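You operate a simulated robot arm through the tools that you are given. There is no shell and no other tool.

Carry out the task below with a simulated two-armed robot. There is one attempt and no reset: what you move stays moved.

TASK
Pump the bearing on the finned plate full of grease and return it.
Fine: arm over it while pumping, aside after; no overflow.

It is judged by the outcome, as a careful person would: the job done as asked, and still so three seconds after it is handed in. It fails if anything else is knocked over, pushed out of place, dropped, spilled or broken.

THE ROBOT
Two 7-joint arms with fingered hands on one trunk that stands fixed in place. Base frame: the origin is at the foot of the trunk, x ahead of it, y to its left, z up. Units: m, rad, N and s.
The left shoulder is at [0.128, 0.17, 1.098], the right one opposite. With the tool pointing down near the work surface each hand reaches from about 0.1 to 0.82 m from the base axis, measured 20 degrees to its own side. Payload 4 kg a hand.
The TCP of each hand is the grasp point between the finger pads, 0.026 m short of the fingertips. In the tool frame z runs along the fingers and y along their closing line. The gripper opens to 0.132 m; its body begins 0.073 m behind the TCP. The gripper is a hand of 4 fingers: y runs from the thumb to the fingers, the wrist lies at [0, 0, -0.224] in the tool frame.
Orientation is told as [roll, pitch, yaw] about the base's x, y, z axes, in that order, counted from this pose: with the fingers straight down and closing along the base's y, the tool's x points along the base's -x, its y along +y and its z along -z.

THE INTERFACE
- The arms move only by the tool servo_tool. It takes "left_motion", "right_motion" or both (then of equal length, played together; a hand with none holds still); each is a list of rows, each a list of 6 numbers: the shift along the tool's x, y, z in m, then the turn, a rotation vector about the tool's x, y, z in rad. In form: [[x, y, z, rx, ry, rz], ...]. A call has 1 to 20 rows; each row shifts and turns the commanded pose from where the row before left it, along the tool's axes as they then stand. A row lasts 0.2 s, in which the tool goes at most 0.05 m and 0.15 rad; a call with a longer step from one row to the next is refused whole. A pose out of reach is approached as far as the arm can. The call stops where the force on the tool passes 90 N (or 10 N more than at its start, if that is more) or the arm is blocked; 0.2 s more then pass. In this call time passes only in rows, and 0.2 s behind the last. The reply holds the time, the measured pose of the TCP, the force on the tool along the base axes, the opening and the grip force, in the units named above and with some noise, with the torque about the TCP (base axes, N m) and any sound that the robot's microphone picked up, and new pictures: "views" is both (left out), scene, wrist or none (wrist: the cameras of the hands that moved).
- Cameras (640 x 400 px; columns grow to the right, rows downward): "scene" is now at [0.2403, 0.0282, 1.3019]; the picture's right is [0.32, -0.95, 0.00], its down [-0.29, -0.10, -0.95] and it looks along [0.90, 0.31, -0.30] (base axes); focal length 214 px, centre (320, 200). "left" rides on the left gripper at [-0.073, 0.006, -0.094] in its tool frame; the picture's right is [-0.08, -1.00, 0.00], its down [0.78, -0.06, -0.62] and it looks along [0.61, -0.05, 0.79] (tool axes); focal length 230 px, centre (320, 200). "right" rides on the right gripper at [0.073, 0.006, -0.094] in its tool frame; the picture's right is [-0.08, 1.00, 0.00], its down [-0.78, -0.06, -0.62] and it looks along [-0.62, -0.05, 0.79] (tool axes); focal length 230 px, centre (320, 200). There is no depth. A picture from a camera that has moved, and an enlarged one, comes with that camera's place and axes in the base frame and with its lens.
- slide_trunk(by): moves the trunk up (or, below 0, down) by that many m; the arms and the scene camera ride with it, the base frame stays. It gives what a move gives, with no picture.
- move_fingers(finger1, finger2, finger3, thumb_bend, hand): sets how far each is bent, from 0 (flat) to 1 (curled in); at 0.3 the hand is open as for a grip, at 0.7 the pads meet at the TCP. One left out holds its place. A second passes; each finger stops where it meets its share of the squeeze, and holds until it gets a number again. It is the only way to open and close the hand. It gives what a move gives, with no picture; readings hold the bend of each and the force on the fingers (four entries, about 0 where the hand has none), thumb and palm.
- pan_tilt(pan, tilt): turns the head with the scene camera to pan (to the left, within 1.396 rad either way) and tilt (down, from -0.506 to 1.204), counted from straight ahead of the robot (the tilt from the chest, where the trunk bows). It gives what a move gives, and a new picture of the scene camera.
- inspect(camera, box): a new picture of the part [left, top, right, bottom] of that camera's present view, enlarged. The clock stands still meanwhile.
- sign_off(): hands the job in; it is judged then, once.

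Places have to be worked out from the pictures, the camera data and where the tool is seen. Open the grippers and draw the arms clear of the work before you hand the job in, unless the task says otherwise.

The tools are called as name(argument=value, ...) on one line, values as JSON. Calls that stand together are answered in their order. servo_tool: Moves the arms, as the interface text tells. Its arguments: {"type":"object","properties":{"left_motion":{"type":"array"},"right_motion":{"type":"array"},"views":{"type":"string","enum":["both","scene","wrist","none"]}},"required":[]} The other tools are called the same way: slide_trunk (by) moves the trunk up or down; move_fingers (finger1, finger2, finger3, thumb_bend, hand) moves the fingers one by one; pan_tilt (pan, tilt) turns the head that bears the scene camera; inspect (camera, box) takes an enlarged picture of a part of a camera's view; sign_off () hands the job in.

At the start:

```text
time_s: 0.0
left_position: [0.4301, 0.4127, 1.3156]
left_tool_rot: [0.0, -0.001, 0.0]
left_wrist_force: [0.3, 0.4, 0.8]
left_ft_torque: [0.02, -0.01, -0.03]
left_width: 0.1319
left_grip_force: 0.0
left_shape: jaw
left_bend: [0.3, 0.3, 0.3, 0.3]
left_finger forces: [0.0, 0.0, 0.1, 0.0, 0.0, 0.1]
right_position: [0.4539, -0.0789, 1.2983]
right_tool_rot: [0.0, 0.0, 0.001]
right_wrist_force: [0.5, -0.5, -0.2]
right_ft_torque: [-0.01, 0.02, 0.01]
right_width: 0.1321
right_grip_force: 0.1
right_shape: jaw
right_bend: [0.3, 0.3, 0.3, 0.3]
right_finger forces: [0.0, 0.0, 0.0, 0.0, 0.1, 0.0]
trunk travel left (down, up): [-0.115, 0.236]
head pan, tilt (commanded): [0.328, 0.305]
```

scene: 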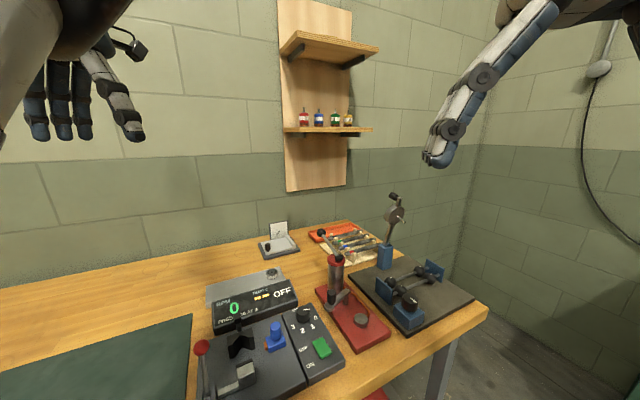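
right: 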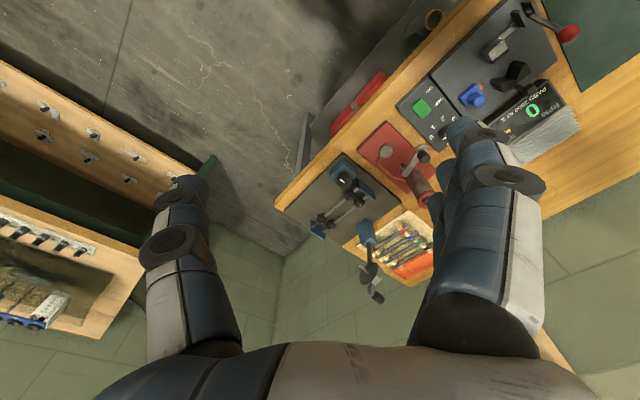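
left: 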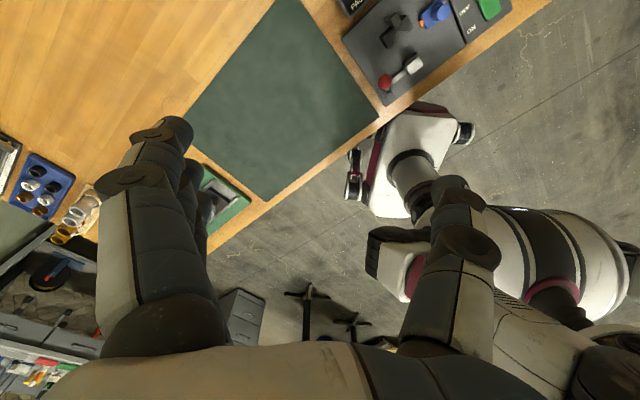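

I see a workbench with several fixtures; the bearing and the grease pump still have to be identified. I'll enlarge the scene parts first.

inspect(camera="scene", box=[300, 180, 500, 360])

inspect(camera="scene", box=[180, 220, 360, 400])

inspect(camera="right", box=[270, 0, 590, 310])

inspect(camera="left", box=[0, 80, 280, 400])

```text
2.22 times, centred on (400, 270) of scene
camera zoom: at [0.2403, 0.0282, 1.3019], right [0.32, -0.95, 0.0], down [-0.29, -0.1, -0.95], along [0.9, 0.31, -0.3], focal length 477 px, centre (142, 44)
```

zoom: 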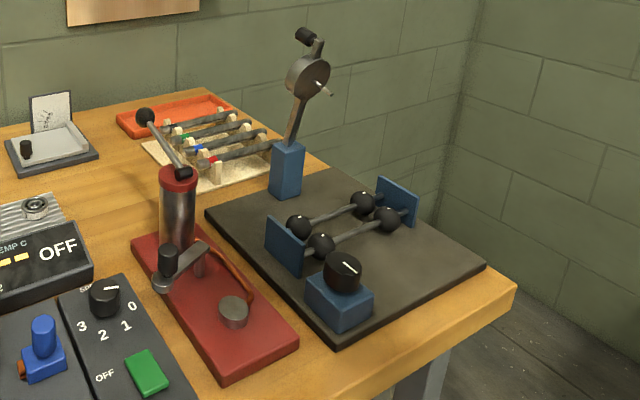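

```text
2.22 times, centred on (270, 310) of scene
camera zoom: at [0.2403, 0.0282, 1.3019], right [0.32, -0.95, 0.0], down [-0.29, -0.1, -0.95], along [0.9, 0.31, -0.3], focal length 477 px, centre (431, -44)
```

zoom: 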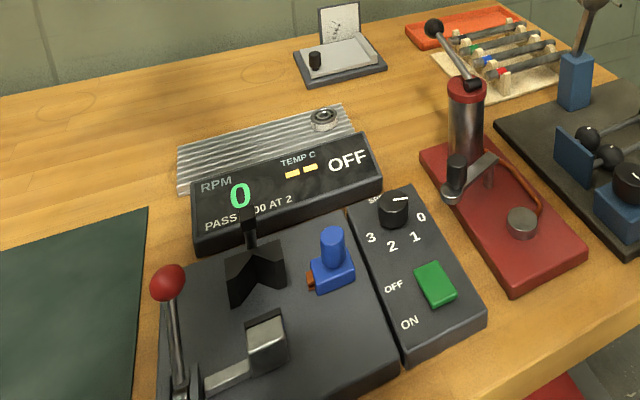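

```text
1.29 times, centred on (430, 155) of right
camera zoom: at [0.3796, -0.0733, 1.3927], right [0.08, 1.0, 0.0], down [0.78, -0.06, 0.62], along [0.62, -0.05, -0.79], focal length 297 px, centre (178, 258)
```

zoom: 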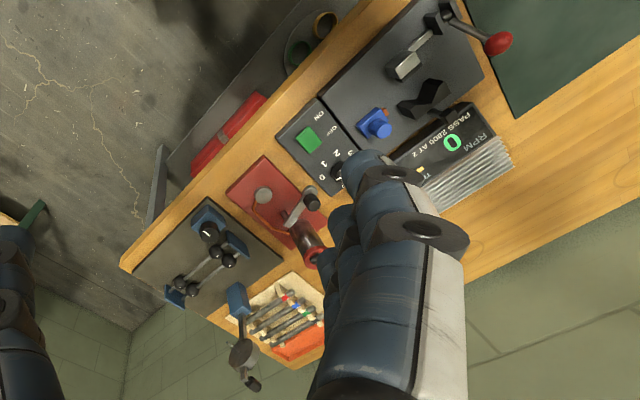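

```text
1.25 times, centred on (140, 240) of left
camera zoom: at [0.5032, 0.4189, 1.4086], right [0.08, -1.0, 0.0], down [-0.78, -0.06, 0.62], along [-0.61, -0.05, -0.79], focal length 288 px, centre (545, 150)
```

zoom: 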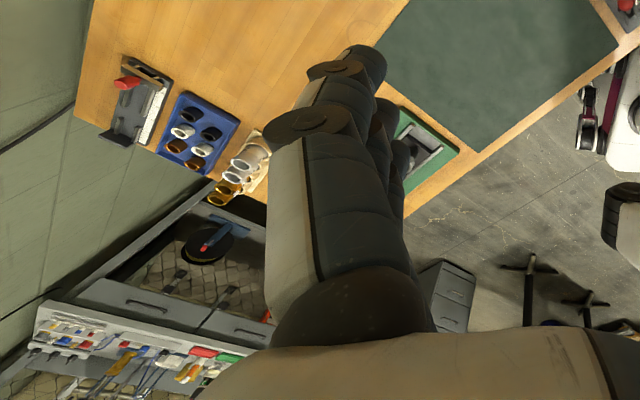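

The red station (cylinder with ball-ended lever, silver puck seat, swing arm with black knob) looks like the grease pump, and the ribbed silver plate behind the RPM display carries the bearing. I zoom in on both for detail.

inspect(camera="scene", box=[310, 220, 400, 360])

inspect(camera="scene", box=[200, 255, 300, 330])

inspect(camera="right", box=[350, 110, 450, 210])

```text
2.86 times, centred on (355, 290) of scene
camera zoom: at [0.2403, 0.0282, 1.3019], right [0.32, -0.95, 0.0], down [-0.29, -0.1, -0.95], along [0.9, 0.31, -0.3], focal length 613 px, centre (220, -57)
```

zoom: 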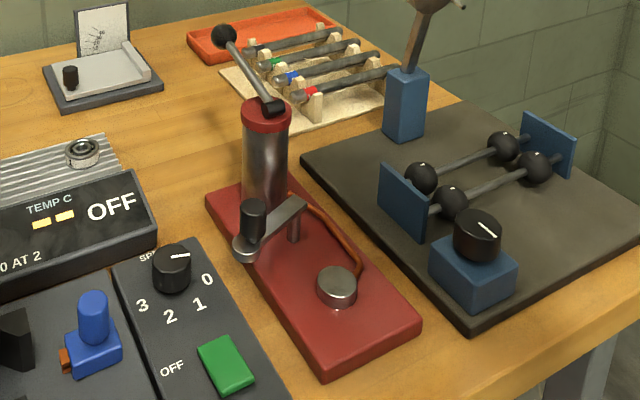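

```text
5.33 times, centred on (250, 292) of scene
camera zoom: at [0.2403, 0.0282, 1.3019], right [0.32, -0.95, 0.0], down [-0.29, -0.1, -0.95], along [0.9, 0.31, -0.3], focal length 1144 px, centre (693, -293)
```

zoom: 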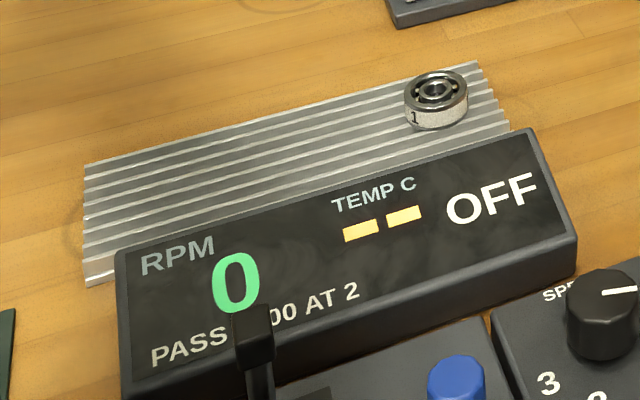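

```text
4.00 times, centred on (400, 160) of right
camera zoom: at [0.3796, -0.0733, 1.3927], right [0.08, 1.0, 0.0], down [0.78, -0.06, 0.62], along [0.62, -0.05, -0.79], focal length 920 px, centre (0, 360)
```

zoom: 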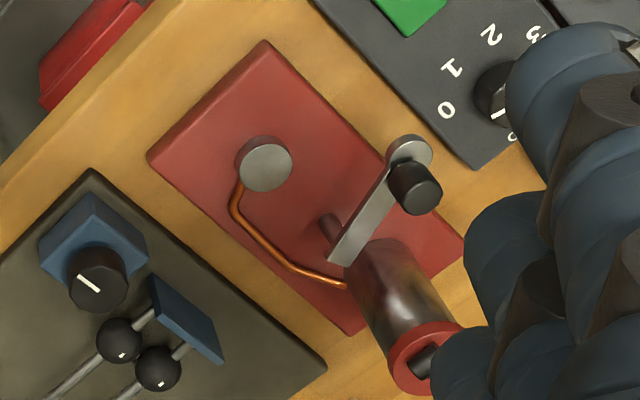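

The bearing (marked "1") sits near the right end of the finned plate, and the pump has a seat puck, swing arm and lever. I'll tilt the head at the work, then raise the trunk for a second viewpoint to triangulate.

pan_tilt(pan=0.34, tilt=0.66)

inspect(camera="scene", box=[300, 100, 460, 260])

inspect(camera="scene", box=[200, 130, 320, 230])

slide_trunk(by=0.2)

pan_tilt(pan=0.34, tilt=0.66)

```text
time_s: 0.8
left_position: [0.4295, 0.4136, 1.3141]
left_tool_rot: [0.0, 0.0, -0.001]
left_wrist_force: [0.3, 0.1, 0.0]
left_ft_torque: [-0.03, 0.01, 0.0]
left_width: 0.132
left_grip_force: 0.1
left_shape: jaw
left_bend: [0.3, 0.3, 0.3, 0.3]
left_finger forces: [0.1, 0.0, 0.0, 0.1, 0.1, 0.0]
right_position: [0.453, -0.0777, 1.2996]
right_tool_rot: [-0.001, 0.0, 0.0]
right_wrist_force: [-0.8, -0.7, 0.6]
right_ft_torque: [0.02, 0.01, 0.0]
right_width: 0.1319
right_grip_force: 0.1
right_shape: jaw
right_bend: [0.3, 0.3, 0.3, 0.3]
right_finger forces: [0.1, 0.0, 0.1, 0.1, 0.0, 0.0]
trunk travel left (down, up): [-0.115, 0.236]
head pan, tilt (commanded): [0.34, 0.66]
camera scene: at [0.2334, 0.0271, 1.2698], right [0.33, -0.94, 0.0], down [-0.58, -0.2, -0.79], along [0.75, 0.26, -0.61], focal length 214 px, centre (320, 200)
```

scene: 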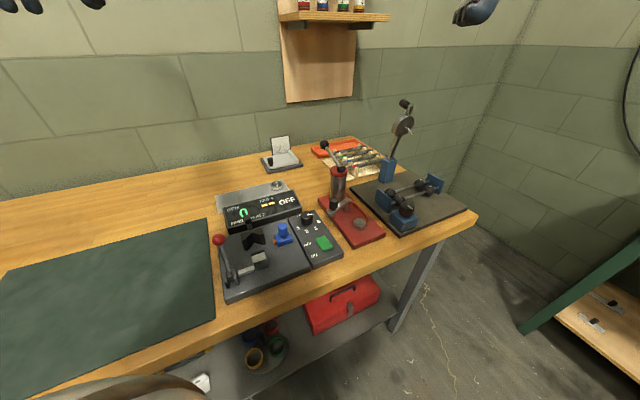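

```text
2.50 times, centred on (380, 180) of scene
camera zoom: at [0.2334, 0.0271, 1.2698], right [0.33, -0.94, 0.0], down [-0.58, -0.2, -0.79], along [0.75, 0.26, -0.61], focal length 536 px, centre (170, 250)
```

zoom: 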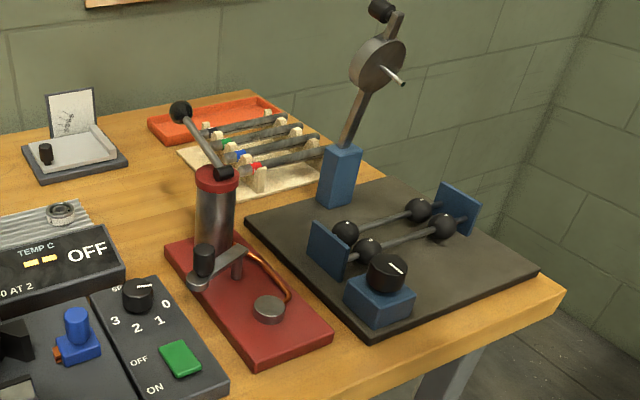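

```text
4.00 times, centred on (260, 180) of scene
camera zoom: at [0.2334, 0.0271, 1.2698], right [0.33, -0.94, 0.0], down [-0.58, -0.2, -0.79], along [0.75, 0.26, -0.61], focal length 858 px, centre (560, 280)
```

zoom: 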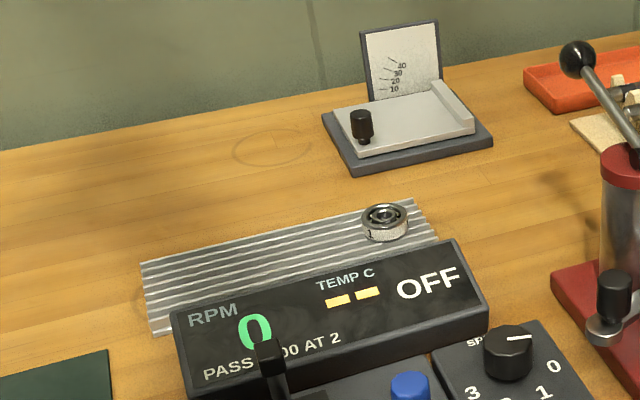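

```text
time_s: 3.0
left_position: [0.4296, 0.4124, 1.5148]
left_tool_rot: [0.0, 0.0, 0.0]
left_wrist_force: [-0.3, 0.1, -0.3]
left_ft_torque: [0.0, 0.02, 0.0]
left_width: 0.1319
left_grip_force: 0.0
left_shape: jaw
left_bend: [0.3, 0.3, 0.3, 0.3]
left_finger forces: [0.0, 0.1, 0.1, 0.0, 0.0, 0.0]
right_position: [0.4539, -0.0798, 1.4989]
right_tool_rot: [-0.001, 0.0, -0.001]
right_wrist_force: [0.6, 0.3, 0.0]
right_ft_torque: [-0.02, -0.01, 0.0]
right_width: 0.132
right_grip_force: 0.0
right_shape: jaw
right_bend: [0.3, 0.3, 0.3, 0.3]
right_finger forces: [0.0, 0.0, 0.0, 0.1, 0.0, 0.0]
trunk travel left (down, up): [-0.315, 0.036]
head pan, tilt (commanded): [0.34, 0.66]
```

```text
time_s: 3.6
left_position: [0.4294, 0.4145, 1.5144]
left_tool_rot: [0.001, 0.002, -0.001]
left_wrist_force: [0.1, -0.1, -0.4]
left_ft_torque: [0.0, -0.02, -0.04]
left_width: 0.1317
left_grip_force: 0.0
left_shape: jaw
left_bend: [0.3, 0.3, 0.3, 0.3]
left_finger forces: [0.0, 0.0, 0.0, 0.0, 0.0, 0.0]
right_position: [0.4551, -0.0785, 1.4994]
right_tool_rot: [0.0, 0.001, 0.001]
right_wrist_force: [0.3, 0.2, -1.2]
right_ft_torque: [-0.02, 0.01, -0.02]
right_width: 0.1317
right_grip_force: 0.1
right_shape: jaw
right_bend: [0.3, 0.3, 0.3, 0.3]
right_finger forces: [0.0, 0.1, 0.1, 0.0, 0.0, 0.0]
trunk travel left (down, up): [-0.315, 0.036]
head pan, tilt (commanded): [0.34, 0.66]
camera scene: at [0.1224, 0.027, 1.4778], right [0.33, -0.94, 0.0], down [-0.58, -0.2, -0.79], along [0.74, 0.26, -0.61], focal length 214 px, centre (320, 200)
```

scene: 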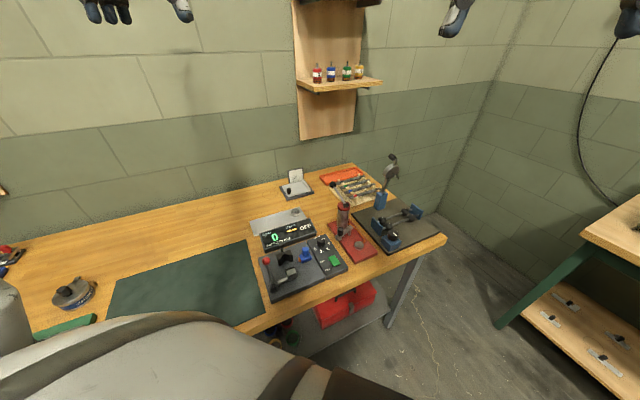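

Raising the trunk gives a second, higher viewpoint. I zoom in on the same items from here to triangulate.

inspect(camera="scene", box=[310, 150, 450, 290])

inspect(camera="scene", box=[240, 170, 340, 250])

inspect(camera="right", box=[270, 80, 480, 300])

```text
2.86 times, centred on (380, 220) of scene
camera zoom: at [0.1224, 0.027, 1.4778], right [0.33, -0.94, 0.0], down [-0.58, -0.2, -0.79], along [0.74, 0.26, -0.61], focal length 613 px, centre (149, 143)
```

zoom: 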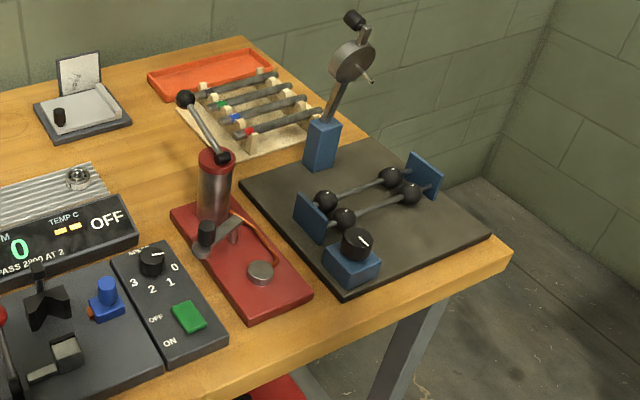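

```text
5.00 times, centred on (290, 210) of scene
camera zoom: at [0.1224, 0.027, 1.4778], right [0.33, -0.94, 0.0], down [-0.58, -0.2, -0.79], along [0.74, 0.26, -0.61], focal length 1072 px, centre (470, 150)
```

zoom: 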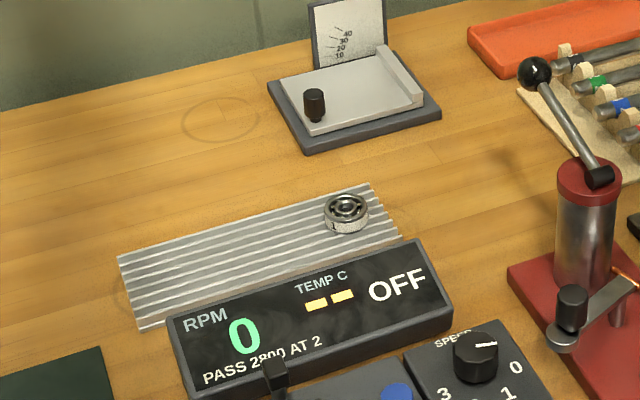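

```text
1.82 times, centred on (375, 190) of right
camera zoom: at [0.3797, -0.0733, 1.5926], right [0.08, 1.0, 0.0], down [0.78, -0.06, 0.62], along [0.62, -0.05, -0.79], focal length 418 px, centre (220, 218)
```

zoom: 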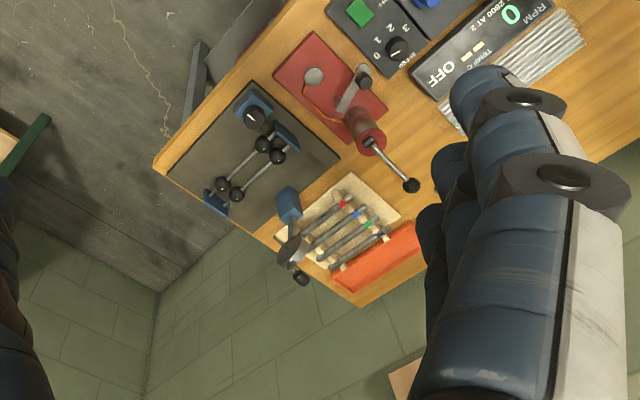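

The lever's ball is up and toward the table's back-left; I need finer measurements, so I take tight zooms of the pump from both the scene and right-hand cameras.

inspect(camera="scene", box=[340, 165, 390, 225])

inspect(camera="scene", box=[320, 195, 390, 265])

inspect(camera="right", box=[290, 90, 390, 190])

inspect(camera="right", box=[345, 130, 395, 190])

```text
6.67 times, centred on (365, 195) of scene
camera zoom: at [0.1224, 0.027, 1.4778], right [0.33, -0.94, 0.0], down [-0.58, -0.2, -0.79], along [0.74, 0.26, -0.61], focal length 1430 px, centre (20, 233)
```

zoom: 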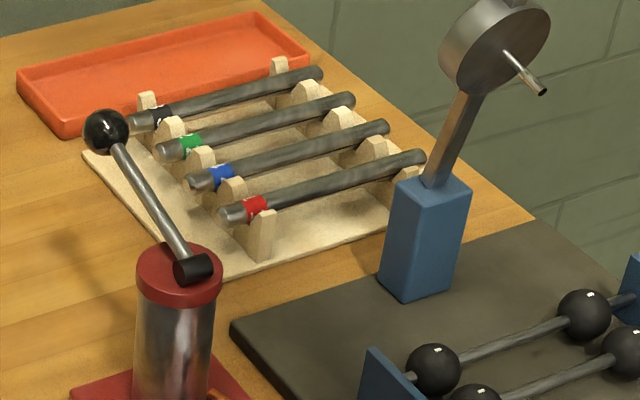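

```text
5.71 times, centred on (355, 230) of scene
camera zoom: at [0.1224, 0.027, 1.4778], right [0.33, -0.94, 0.0], down [-0.58, -0.2, -0.79], along [0.74, 0.26, -0.61], focal length 1226 px, centre (120, 29)
```

zoom: 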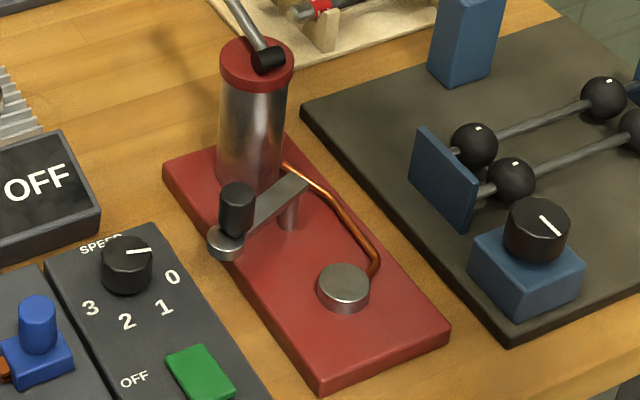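

```text
4.00 times, centred on (340, 140) of right
camera zoom: at [0.3797, -0.0733, 1.5926], right [0.08, 1.0, 0.0], down [0.78, -0.06, 0.62], along [0.62, -0.05, -0.79], focal length 920 px, centre (240, 440)
```

zoom: 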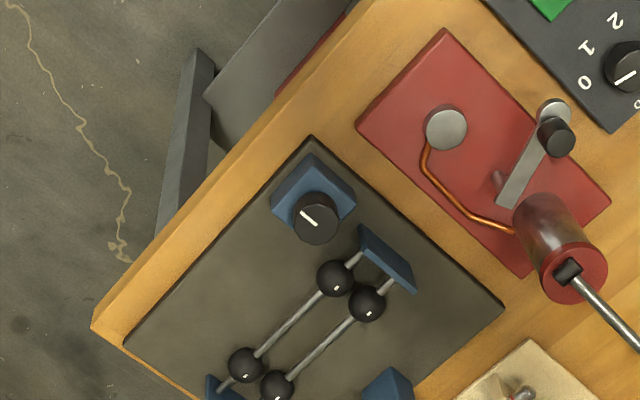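

```text
6.67 times, centred on (370, 160) of right
camera zoom: at [0.3797, -0.0733, 1.5926], right [0.08, 1.0, 0.0], down [0.78, -0.06, 0.62], along [0.62, -0.05, -0.79], focal length 1534 px, centre (-13, 467)
```

zoom: 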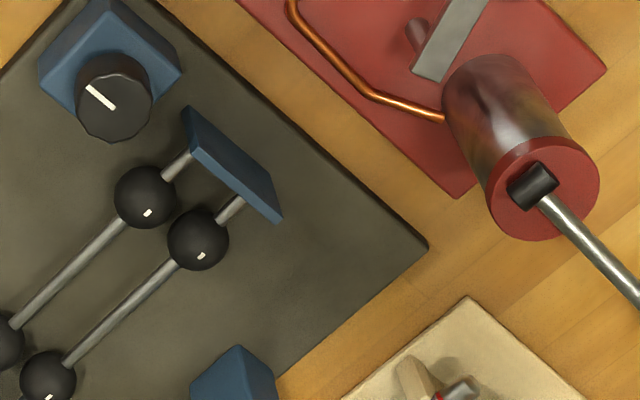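

Triangulated: seat puck ≈ (0.64, 0.065, 0.89), swing-arm knob ≈ (0.627, 0.136, 0.95) on post ≈ (0.68, 0.11), lever ball ≈ (0.786, 0.209, 1.02), bearing ≈ (0.732, 0.354, 0.887). I lower the trunk back and bring the left hand toward the bearing, still high.

slide_trunk(by=-0.2)

servo_tool(left_motion=[[-0.03, -0.009, 0.024, 0, 0, 0], [-0.03, -0.009, 0.024, 0, 0, 0], [-0.03, -0.009, 0.024, 0, 0, 0], [-0.03, -0.009, 0.024, 0, 0, 0], [-0.03, -0.009, 0.024, 0, 0, 0], [-0.03, -0.009, 0.024, 0, 0, 0]], views="both")

```text
time_s: 5.8
left_position: [0.4285, 0.4138, 1.3154]
left_tool_rot: [-0.001, -0.003, 0.0]
left_wrist_force: [-0.1, -1.0, -0.4]
left_ft_torque: [-0.01, -0.03, -0.01]
left_width: 0.1323
left_grip_force: 0.1
left_shape: jaw
left_bend: [0.3, 0.3, 0.3, 0.3]
left_finger forces: [0.2, 0.1, 0.0, 0.1, 0.0, 0.0]
right_position: [0.4521, -0.079, 1.3004]
right_tool_rot: [-0.001, -0.004, -0.004]
right_wrist_force: [-0.8, 0.7, 0.0]
right_ft_torque: [0.03, -0.01, 0.02]
right_width: 0.1316
right_grip_force: 0.0
right_shape: jaw
right_bend: [0.3, 0.3, 0.3, 0.3]
right_finger forces: [0.1, 0.0, 0.0, 0.1, 0.0, 0.0]
trunk travel left (down, up): [-0.115, 0.236]
head pan, tilt (commanded): [0.34, 0.66]
```

```text
time_s: 7.2
left_position: [0.6121, 0.358, 1.169]
left_tool_rot: [0.0, -0.001, -0.001]
left_wrist_force: [0.4, 0.5, 0.5]
left_ft_torque: [0.0, 0.01, -0.01]
left_width: 0.1319
left_grip_force: 0.0
left_shape: jaw
left_bend: [0.3, 0.3, 0.3, 0.3]
left_finger forces: [0.0, 0.0, 0.0, 0.1, 0.1, 0.0]
right_position: [0.4545, -0.0781, 1.2991]
right_tool_rot: [0.003, 0.001, -0.001]
right_wrist_force: [0.7, 0.0, -0.8]
right_ft_torque: [0.01, 0.04, 0.01]
right_width: 0.1319
right_grip_force: 0.0
right_shape: jaw
right_bend: [0.3, 0.3, 0.3, 0.3]
right_finger forces: [0.1, 0.0, 0.0, 0.1, 0.1, 0.1]
trunk travel left (down, up): [-0.115, 0.236]
head pan, tilt (commanded): [0.34, 0.66]
camera scene: at [0.2346, 0.0273, 1.2693], right [0.33, -0.94, 0.0], down [-0.58, -0.2, -0.79], along [0.74, 0.26, -0.61], focal length 214 px, centre (320, 200)
camera left: at [0.6856, 0.3637, 1.2633], right [0.08, -1.0, 0.0], down [-0.78, -0.06, 0.62], along [-0.62, -0.05, -0.79], focal length 230 px, centre (320, 200)
```

scene: 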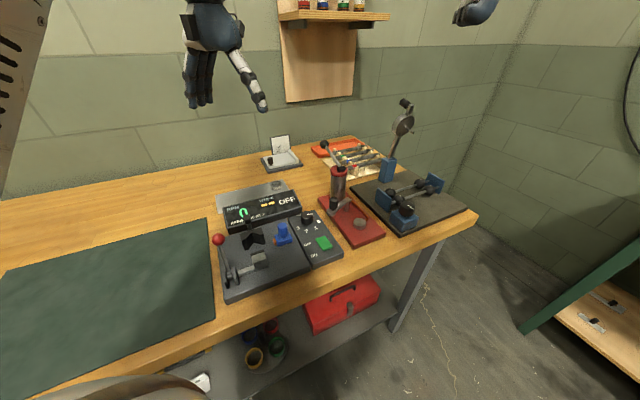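
left: 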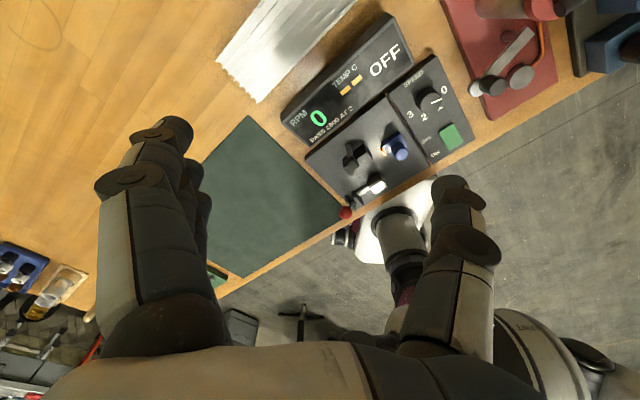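

The left hand tracks well. I'll test the wrist's yaw range by turning +45° in place, high above the bench.

servo_tool(left_motion=[[0, 0, 0, 0, 0, -0.131], [0, 0, 0, 0, 0, -0.131], [0, 0, 0, 0, 0, -0.131], [0, 0, 0, 0, 0, -0.131], [0, 0, 0, 0, 0, -0.131], [0, 0, 0, 0, 0, -0.13]], views="both")

```text
time_s: 8.6
left_position: [0.6096, 0.3596, 1.1691]
left_tool_rot: [-0.001, 0.001, 0.789]
left_wrist_force: [-0.5, 0.1, 0.4]
left_ft_torque: [-0.01, 0.04, -0.01]
left_width: 0.1316
left_grip_force: 0.0
left_shape: jaw
left_bend: [0.3, 0.3, 0.3, 0.3]
left_finger forces: [0.0, 0.1, 0.0, 0.1, 0.1, 0.0]
right_position: [0.454, -0.0789, 1.2985]
right_tool_rot: [0.001, 0.0, 0.0]
right_wrist_force: [-0.3, 0.7, -0.2]
right_ft_torque: [0.03, 0.0, -0.04]
right_width: 0.1317
right_grip_force: 0.1
right_shape: jaw
right_bend: [0.3, 0.3, 0.3, 0.3]
right_finger forces: [0.0, 0.0, 0.0, 0.0, 0.0, 0.0]
trunk travel left (down, up): [-0.115, 0.236]
head pan, tilt (commanded): [0.34, 0.66]
camera scene: at [0.2335, 0.027, 1.2697], right [0.33, -0.94, 0.0], down [-0.58, -0.2, -0.79], along [0.74, 0.26, -0.61], focal length 214 px, centre (320, 200)
camera left: at [0.6579, 0.415, 1.2643], right [0.76, -0.65, 0.0], down [-0.51, -0.6, 0.62], along [-0.4, -0.47, -0.79], focal length 230 px, centre (320, 200)
```

scene: 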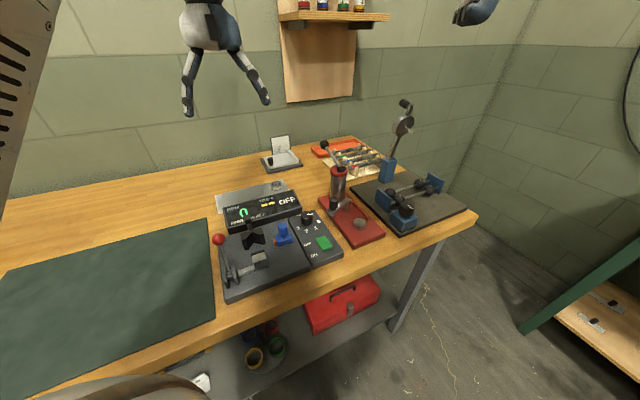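
left: 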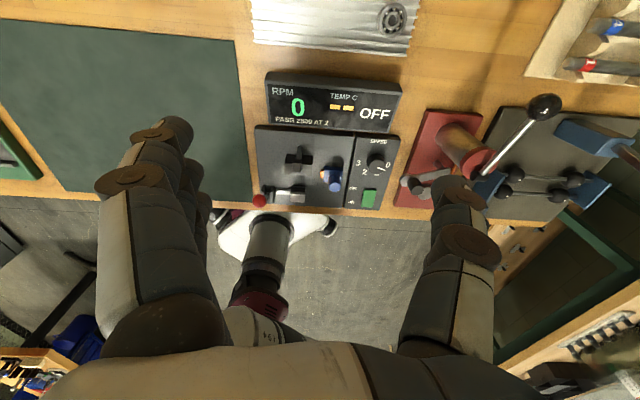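

Yaw +45° lines the hand up with the bench, and the bearing is visible at the top of the left picture. I zoom in on it.

inspect(camera="left", box=[250, 0, 450, 130])

inspect(camera="left", box=[390, 80, 570, 215])

```text
3.08 times, centred on (350, 65) of left
camera zoom: at [0.6579, 0.415, 1.2643], right [0.76, -0.65, 0.0], down [-0.51, -0.6, 0.62], along [-0.4, -0.47, -0.79], focal length 708 px, centre (228, 615)
```

zoom: 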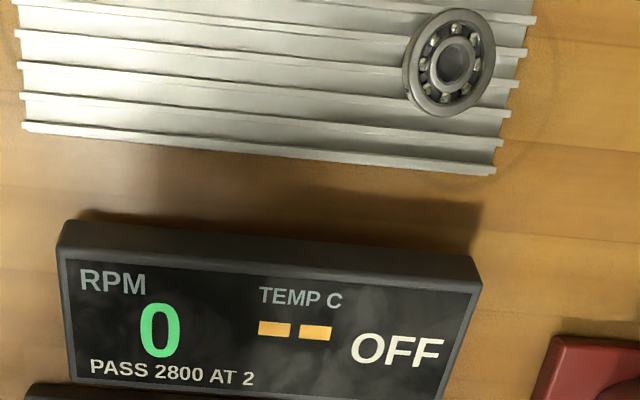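

```text
2.96 times, centred on (480, 148) of left
camera zoom: at [0.6579, 0.415, 1.2643], right [0.76, -0.65, 0.0], down [-0.51, -0.6, 0.62], along [-0.4, -0.47, -0.79], focal length 682 px, centre (-154, 356)
```

zoom: 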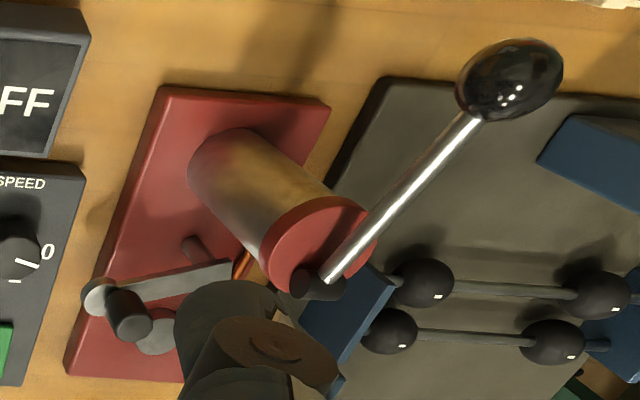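

The bearing is an open ball bearing, ≈38 mm across, at about (0.7275, 0.354), top near z 0.89, with a good gap to the display. I move the left hand to about 0.16 m above it.

servo_tool(left_motion=[[-0.0198, -0.0219, 0.0298, 0, 0, 0], [-0.0198, -0.0219, 0.0298, 0, 0, 0], [-0.0198, -0.0219, 0.0298, 0, 0, 0], [-0.0198, -0.0219, 0.0298, 0, 0, 0]], views="both")

inspect(camera="left", box=[240, 120, 400, 220])

```text
time_s: 9.6
left_position: [0.7294, 0.3549, 1.0484]
left_tool_rot: [-0.001, -0.001, 0.786]
left_wrist_force: [-0.2, 0.5, 0.1]
left_ft_torque: [-0.01, -0.01, -0.03]
left_width: 0.1318
left_grip_force: 0.1
left_shape: jaw
left_bend: [0.3, 0.3, 0.3, 0.3]
left_finger forces: [0.1, 0.1, 0.0, 0.0, 0.0, 0.0]
right_position: [0.4559, -0.0776, 1.2974]
right_tool_rot: [0.0, 0.001, 0.0]
right_wrist_force: [-0.1, -0.6, 0.4]
right_ft_torque: [0.03, 0.04, 0.02]
right_width: 0.1316
right_grip_force: 0.0
right_shape: jaw
right_bend: [0.3, 0.3, 0.3, 0.3]
right_finger forces: [0.0, 0.0, 0.0, 0.0, 0.0, 0.0]
trunk travel left (down, up): [-0.115, 0.236]
head pan, tilt (commanded): [0.34, 0.66]
camera scene: at [0.2348, 0.0275, 1.2692], right [0.33, -0.94, 0.0], down [-0.58, -0.2, -0.79], along [0.74, 0.26, -0.61], focal length 214 px, centre (320, 200)
camera left: at [0.7775, 0.4094, 1.1421], right [0.76, -0.65, 0.0], down [-0.51, -0.6, 0.62], along [-0.4, -0.47, -0.79], focal length 230 px, centre (320, 200)
```

scene: 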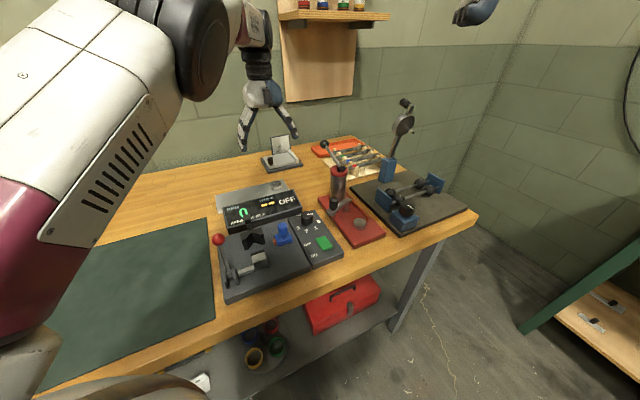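
left: 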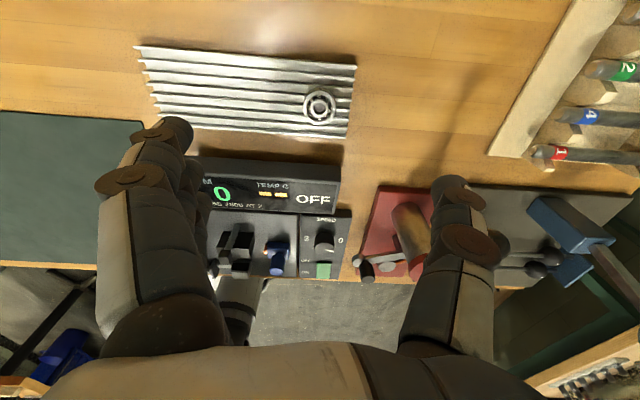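

```text
4.00 times, centred on (320, 170) of left
camera zoom: at [0.7775, 0.4094, 1.1421], right [0.76, -0.65, 0.0], down [-0.51, -0.6, 0.62], along [-0.4, -0.47, -0.79], focal length 920 px, centre (320, 320)
```

zoom: 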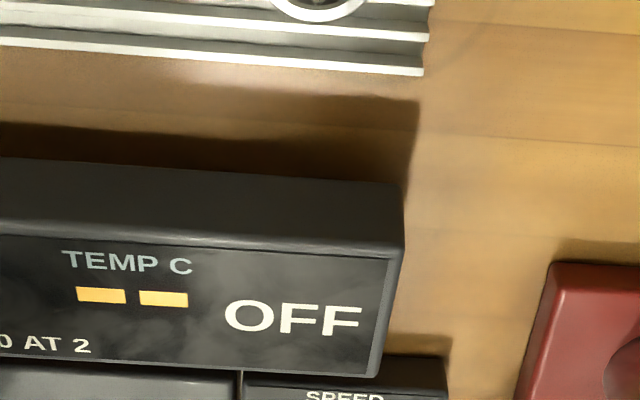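

The bearing shows at column 320 of the left picture, i.e. straight under the tool line, giving about (0.731, 0.355). I pre-close the left fingers partway to see how the opening and the tips behave.

move_fingers(hand="left", finger1=0.5, finger2=0.5, finger3=0.5, thumb_bend=0.5)

inspect(camera="left", box=[0, 0, 640, 400])

inspect(camera="scene", box=[220, 70, 320, 170])

```text
time_s: 10.6
left_position: [0.7275, 0.3535, 1.0492]
left_tool_rot: [-0.002, -0.001, 0.786]
left_wrist_force: [-0.2, 0.1, 0.6]
left_ft_torque: [-0.02, 0.04, 0.04]
left_width: 0.0715
left_grip_force: 0.1
left_shape: fingers
left_bend: [0.5, 0.5, 0.5, 0.5]
left_finger forces: [0.0, 0.0, 0.0, 0.0, 0.0, 0.0]
right_position: [0.4532, -0.0772, 1.2993]
right_tool_rot: [-0.001, -0.002, 0.0]
right_wrist_force: [0.6, -0.7, -0.1]
right_ft_torque: [0.02, 0.02, 0.0]
right_width: 0.1318
right_grip_force: 0.0
right_shape: jaw
right_bend: [0.3, 0.3, 0.3, 0.3]
right_finger forces: [0.0, 0.0, 0.0, 0.1, 0.1, 0.0]
trunk travel left (down, up): [-0.115, 0.236]
head pan, tilt (commanded): [0.34, 0.66]
```

```text
1.00 times, centred on (320, 200) of left (not enlarged: the box is as wide or as high as the picture)
camera zoom: at [0.7759, 0.4089, 1.1442], right [0.76, -0.65, 0.0], down [-0.51, -0.6, 0.62], along [-0.4, -0.47, -0.79], focal length 230 px, centre (320, 200)
```

zoom: 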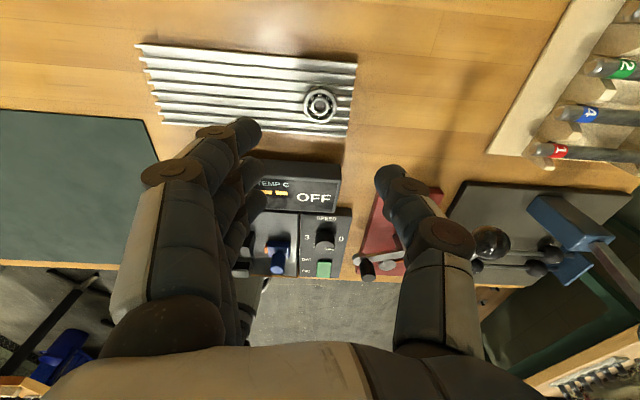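

```text
4.00 times, centred on (270, 120) of scene
camera zoom: at [0.2334, 0.027, 1.2697], right [0.33, -0.94, 0.0], down [-0.58, -0.2, -0.79], along [0.74, 0.26, -0.61], focal length 858 px, centre (520, 520)
```

zoom: 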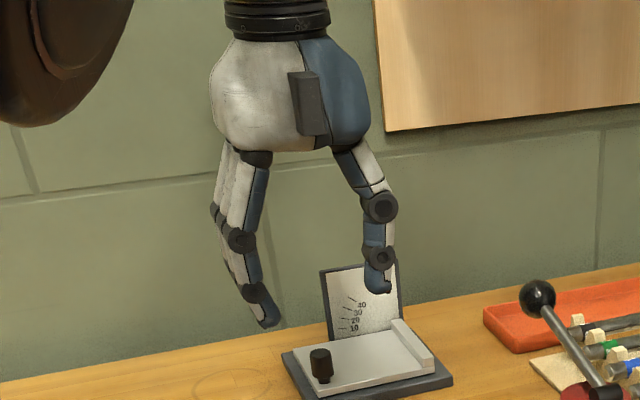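

At bend 0.5 the opening is 0.0715 m and the bearing lies straight under the TCP within about a millimetre. I descend 0.125 m so the tips hover just above the bearing's top.

servo_tool(left_motion=[[0, 0, 0.042, 0, 0, 0], [0, 0, 0.042, 0, 0, 0], [0, 0, 0.041, 0, 0, 0]], views="both")

inspect(camera="left", box=[220, 90, 420, 240])

inspect(camera="scene", box=[240, 140, 320, 200])

```text
time_s: 11.4
left_position: [0.7287, 0.3544, 0.9247]
left_tool_rot: [0.0, 0.0, 0.785]
left_wrist_force: [0.1, 0.0, -0.2]
left_ft_torque: [0.01, 0.01, -0.01]
left_width: 0.0712
left_grip_force: 0.2
left_shape: fingers
left_bend: [0.5, 0.5, 0.5, 0.5]
left_finger forces: [0.0, 0.0, 0.0, 0.1, 0.1, 0.0]
right_position: [0.4537, -0.0785, 1.2983]
right_tool_rot: [0.0, -0.002, -0.001]
right_wrist_force: [0.1, -0.5, -1.2]
right_ft_torque: [0.01, 0.01, 0.0]
right_width: 0.1316
right_grip_force: 0.0
right_shape: jaw
right_bend: [0.3, 0.3, 0.3, 0.3]
right_finger forces: [0.0, 0.0, 0.0, 0.0, 0.1, 0.1]
trunk travel left (down, up): [-0.115, 0.236]
head pan, tilt (commanded): [0.34, 0.66]
camera scene: at [0.2343, 0.0273, 1.2694], right [0.33, -0.94, 0.0], down [-0.58, -0.2, -0.79], along [0.74, 0.26, -0.61], focal length 214 px, centre (320, 200)
camera left: at [0.7763, 0.4089, 1.019], right [0.76, -0.65, 0.0], down [-0.51, -0.6, 0.62], along [-0.4, -0.47, -0.79], focal length 230 px, centre (320, 200)
```

scene: 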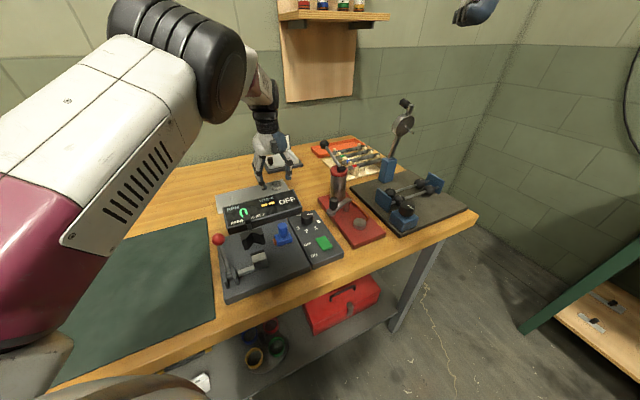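
left: 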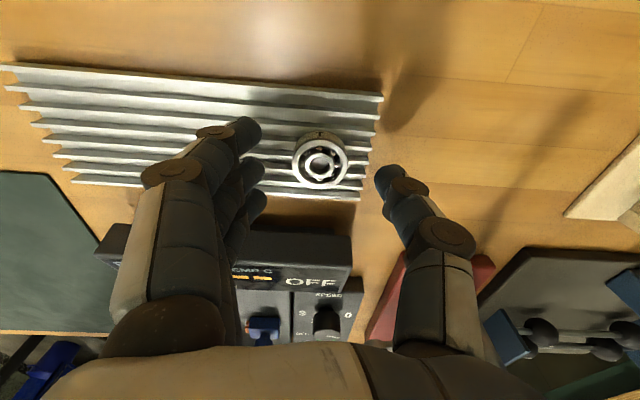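

```text
2.67 times, centred on (320, 165) of left
camera zoom: at [0.7763, 0.4089, 1.019], right [0.76, -0.65, 0.0], down [-0.51, -0.6, 0.62], along [-0.4, -0.47, -0.79], focal length 614 px, centre (320, 293)
```

zoom: 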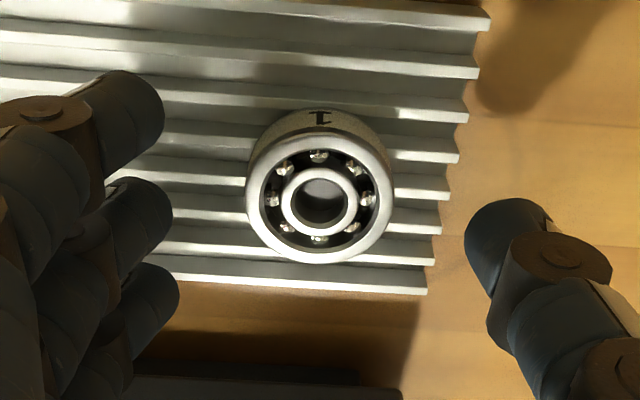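

```text
6.67 times, centred on (280, 170) of scene
camera zoom: at [0.2343, 0.0273, 1.2694], right [0.33, -0.94, 0.0], down [-0.58, -0.2, -0.79], along [0.74, 0.26, -0.61], focal length 1430 px, centre (587, 400)
```

zoom: 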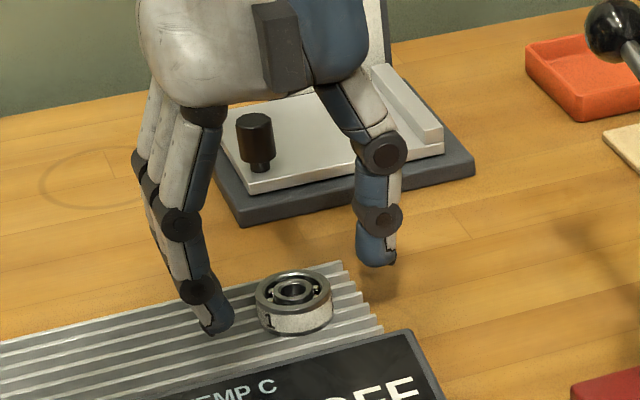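

The bearing is exactly centred between thumb and middle finger. I lower 0.018 m and check tip clearance above the fins.

servo_tool(left_motion=[[0, 0, 0.009, 0, 0, 0], [0, 0, 0.009, 0, 0, 0]], views="none")

inspect(camera="left", box=[220, 90, 420, 240])

inspect(camera="scene", box=[250, 155, 310, 195])

```text
time_s: 12.0
left_position: [0.7285, 0.354, 0.9083]
left_tool_rot: [0.002, -0.001, 0.787]
left_wrist_force: [-0.2, 0.2, 0.2]
left_ft_torque: [0.03, -0.03, -0.02]
left_width: 0.0716
left_grip_force: 0.1
left_shape: fingers
left_bend: [0.5, 0.5, 0.5, 0.5]
left_finger forces: [0.0, 0.1, 0.0, 0.0, 0.0, 0.0]
right_position: [0.4535, -0.0784, 1.2988]
right_tool_rot: [0.0, 0.001, 0.001]
right_wrist_force: [-0.6, 0.3, -0.3]
right_ft_torque: [0.02, -0.03, 0.02]
right_width: 0.132
right_grip_force: 0.0
right_shape: jaw
right_bend: [0.3, 0.3, 0.3, 0.3]
right_finger forces: [0.1, 0.0, 0.0, 0.0, 0.0, 0.0]
trunk travel left (down, up): [-0.115, 0.236]
head pan, tilt (commanded): [0.34, 0.66]
```

```text
2.67 times, centred on (320, 165) of left
camera zoom: at [0.7755, 0.4093, 1.0025], right [0.76, -0.65, 0.0], down [-0.51, -0.6, 0.62], along [-0.4, -0.47, -0.79], focal length 614 px, centre (320, 293)
```

zoom: 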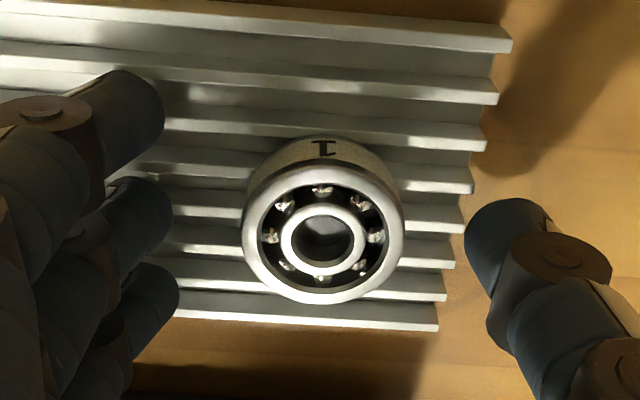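

```text
10.00 times, centred on (280, 175) of scene
camera zoom: at [0.2334, 0.027, 1.2697], right [0.33, -0.94, 0.0], down [-0.58, -0.2, -0.79], along [0.74, 0.26, -0.61], focal length 2145 px, centre (720, 450)
```

zoom: 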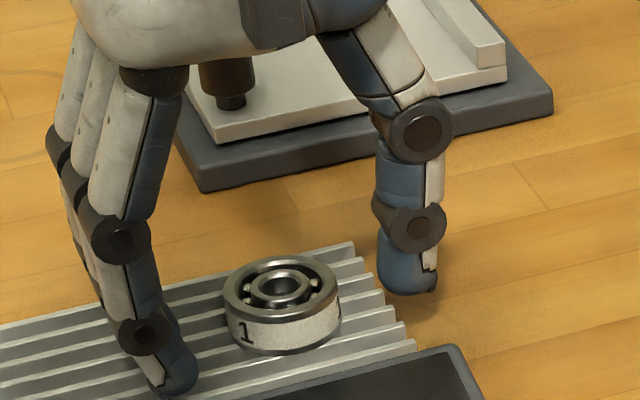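

Tips are around z 0.881, still free of the fins (no force). I lower 5 mm more and begin closing gently to 0.57.

servo_tool(left_motion=[[0, 0, 0.005, 0, 0, 0]], views="none")

move_fingers(hand="left", finger1=0.57, finger2=0.57, finger3=0.57, thumb_bend=0.57)

inspect(camera="left", box=[220, 90, 420, 240])

inspect(camera="scene", box=[250, 155, 310, 195])

```text
time_s: 12.4
left_position: [0.7271, 0.3534, 0.9081]
left_tool_rot: [-0.003, -0.003, 0.785]
left_wrist_force: [1.2, 1.7, 13.5]
left_ft_torque: [0.34, 0.55, -0.02]
left_width: 0.0718
left_grip_force: 6.9
left_shape: fingers
left_bend: [0.5, 0.5, 0.5, 0.5]
left_finger forces: [2.3, 4.5, 7.2, 0.0, 0.0, 0.0]
right_position: [0.4511, -0.0784, 1.3007]
right_tool_rot: [0.0, -0.004, 0.002]
right_wrist_force: [0.9, -0.2, 0.6]
right_ft_torque: [-0.01, 0.04, 0.02]
right_width: 0.1322
right_grip_force: 0.1
right_shape: jaw
right_bend: [0.3, 0.3, 0.3, 0.3]
right_finger forces: [0.0, 0.1, 0.0, 0.0, 0.0, 0.1]
trunk travel left (down, up): [-0.115, 0.236]
head pan, tilt (commanded): [0.34, 0.66]
```

```text
time_s: 13.4
left_position: [0.7258, 0.3539, 0.906]
left_tool_rot: [0.0, -0.004, 0.784]
left_wrist_force: [1.0, 9.6, 26.4]
left_ft_torque: [0.87, 0.85, -0.3]
left_width: 0.0533
left_grip_force: 12.9
left_shape: fingers
left_bend: [0.55, 0.55, 0.54, 0.56]
left_finger forces: [3.9, 9.5, 13.4, 0.1, 0.0, 0.0]
right_position: [0.45, -0.0804, 1.2998]
right_tool_rot: [-0.001, -0.001, 0.0]
right_wrist_force: [0.9, 0.6, -0.7]
right_ft_torque: [-0.03, 0.0, -0.01]
right_width: 0.1316
right_grip_force: 0.1
right_shape: jaw
right_bend: [0.3, 0.3, 0.3, 0.3]
right_finger forces: [0.0, 0.1, 0.0, 0.0, 0.0, 0.0]
trunk travel left (down, up): [-0.115, 0.236]
head pan, tilt (commanded): [0.34, 0.66]
```

```text
2.67 times, centred on (320, 165) of left
camera zoom: at [0.774, 0.409, 1.0013], right [0.76, -0.65, 0.0], down [-0.52, -0.6, 0.61], along [-0.4, -0.47, -0.79], focal length 614 px, centre (320, 293)
```

zoom: 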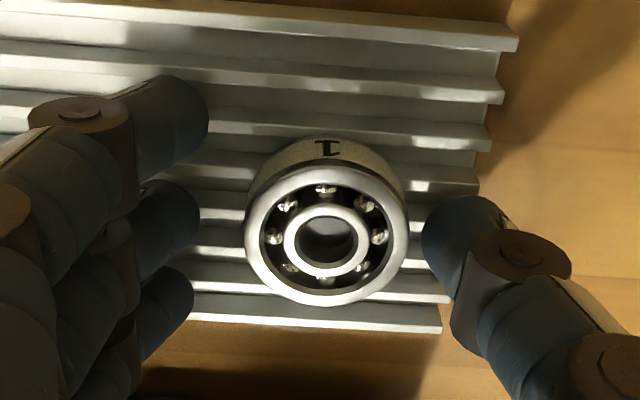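

```text
10.00 times, centred on (280, 175) of scene
camera zoom: at [0.2307, 0.0266, 1.2706], right [0.33, -0.94, 0.0], down [-0.58, -0.2, -0.79], along [0.75, 0.26, -0.61], focal length 2145 px, centre (720, 450)
```

zoom: 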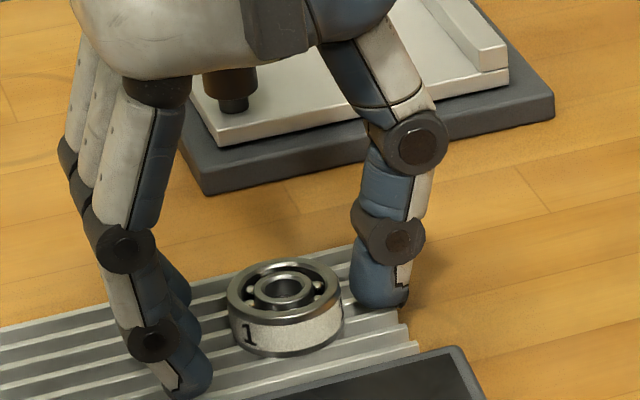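

The fingertips are pressing on the fins (26 N), so the plate top is a bit higher than I judged. I back off upward 9 mm and shift 2 mm to centre before closing.

servo_tool(left_motion=[[0, 0, -0.009, 0, 0, 0]], views="none")

inspect(camera="left", box=[220, 90, 420, 240])

inspect(camera="scene", box=[250, 155, 310, 195])

```text
time_s: 13.8
left_position: [0.7275, 0.3527, 0.9064]
left_tool_rot: [0.003, 0.006, 0.785]
left_wrist_force: [0.5, -0.2, 0.3]
left_ft_torque: [0.02, -0.02, -0.02]
left_width: 0.0522
left_grip_force: 0.0
left_shape: fingers
left_bend: [0.56, 0.56, 0.56, 0.56]
left_finger forces: [0.1, 0.0, 0.1, 0.1, 0.0, 0.1]
right_position: [0.455, -0.0793, 1.2974]
right_tool_rot: [0.0, 0.002, -0.003]
right_wrist_force: [-0.1, 0.3, -0.1]
right_ft_torque: [-0.03, -0.01, -0.01]
right_width: 0.132
right_grip_force: 0.1
right_shape: jaw
right_bend: [0.3, 0.3, 0.3, 0.3]
right_finger forces: [0.0, 0.1, 0.1, 0.0, 0.0, 0.0]
trunk travel left (down, up): [-0.115, 0.236]
head pan, tilt (commanded): [0.34, 0.66]
```

```text
2.67 times, centred on (320, 165) of left
camera zoom: at [0.7757, 0.4077, 1.0008], right [0.76, -0.65, 0.0], down [-0.51, -0.6, 0.62], along [-0.41, -0.47, -0.78], focal length 614 px, centre (320, 293)
```

zoom: 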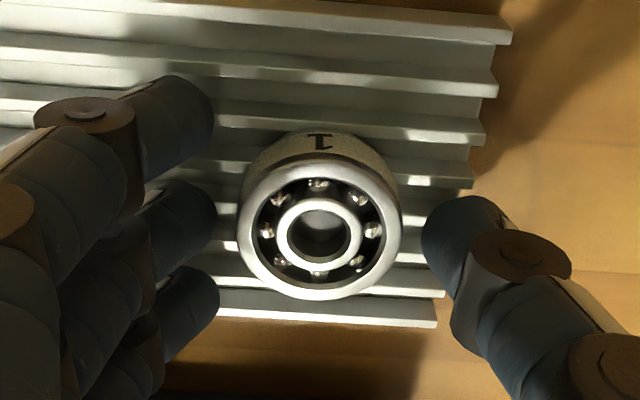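

```text
10.00 times, centred on (280, 175) of scene
camera zoom: at [0.2345, 0.0269, 1.2687], right [0.33, -0.94, 0.0], down [-0.58, -0.2, -0.79], along [0.74, 0.26, -0.61], focal length 2145 px, centre (720, 450)
```

zoom: 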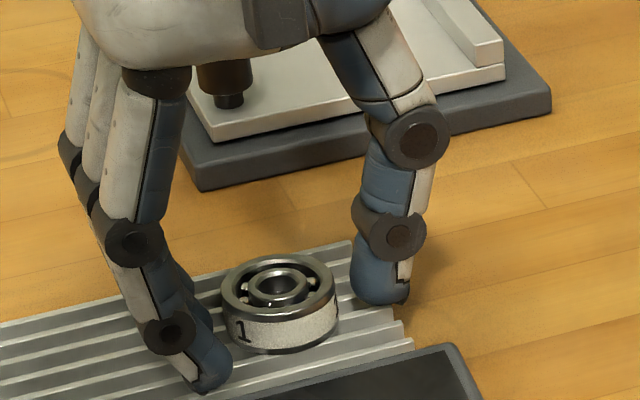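

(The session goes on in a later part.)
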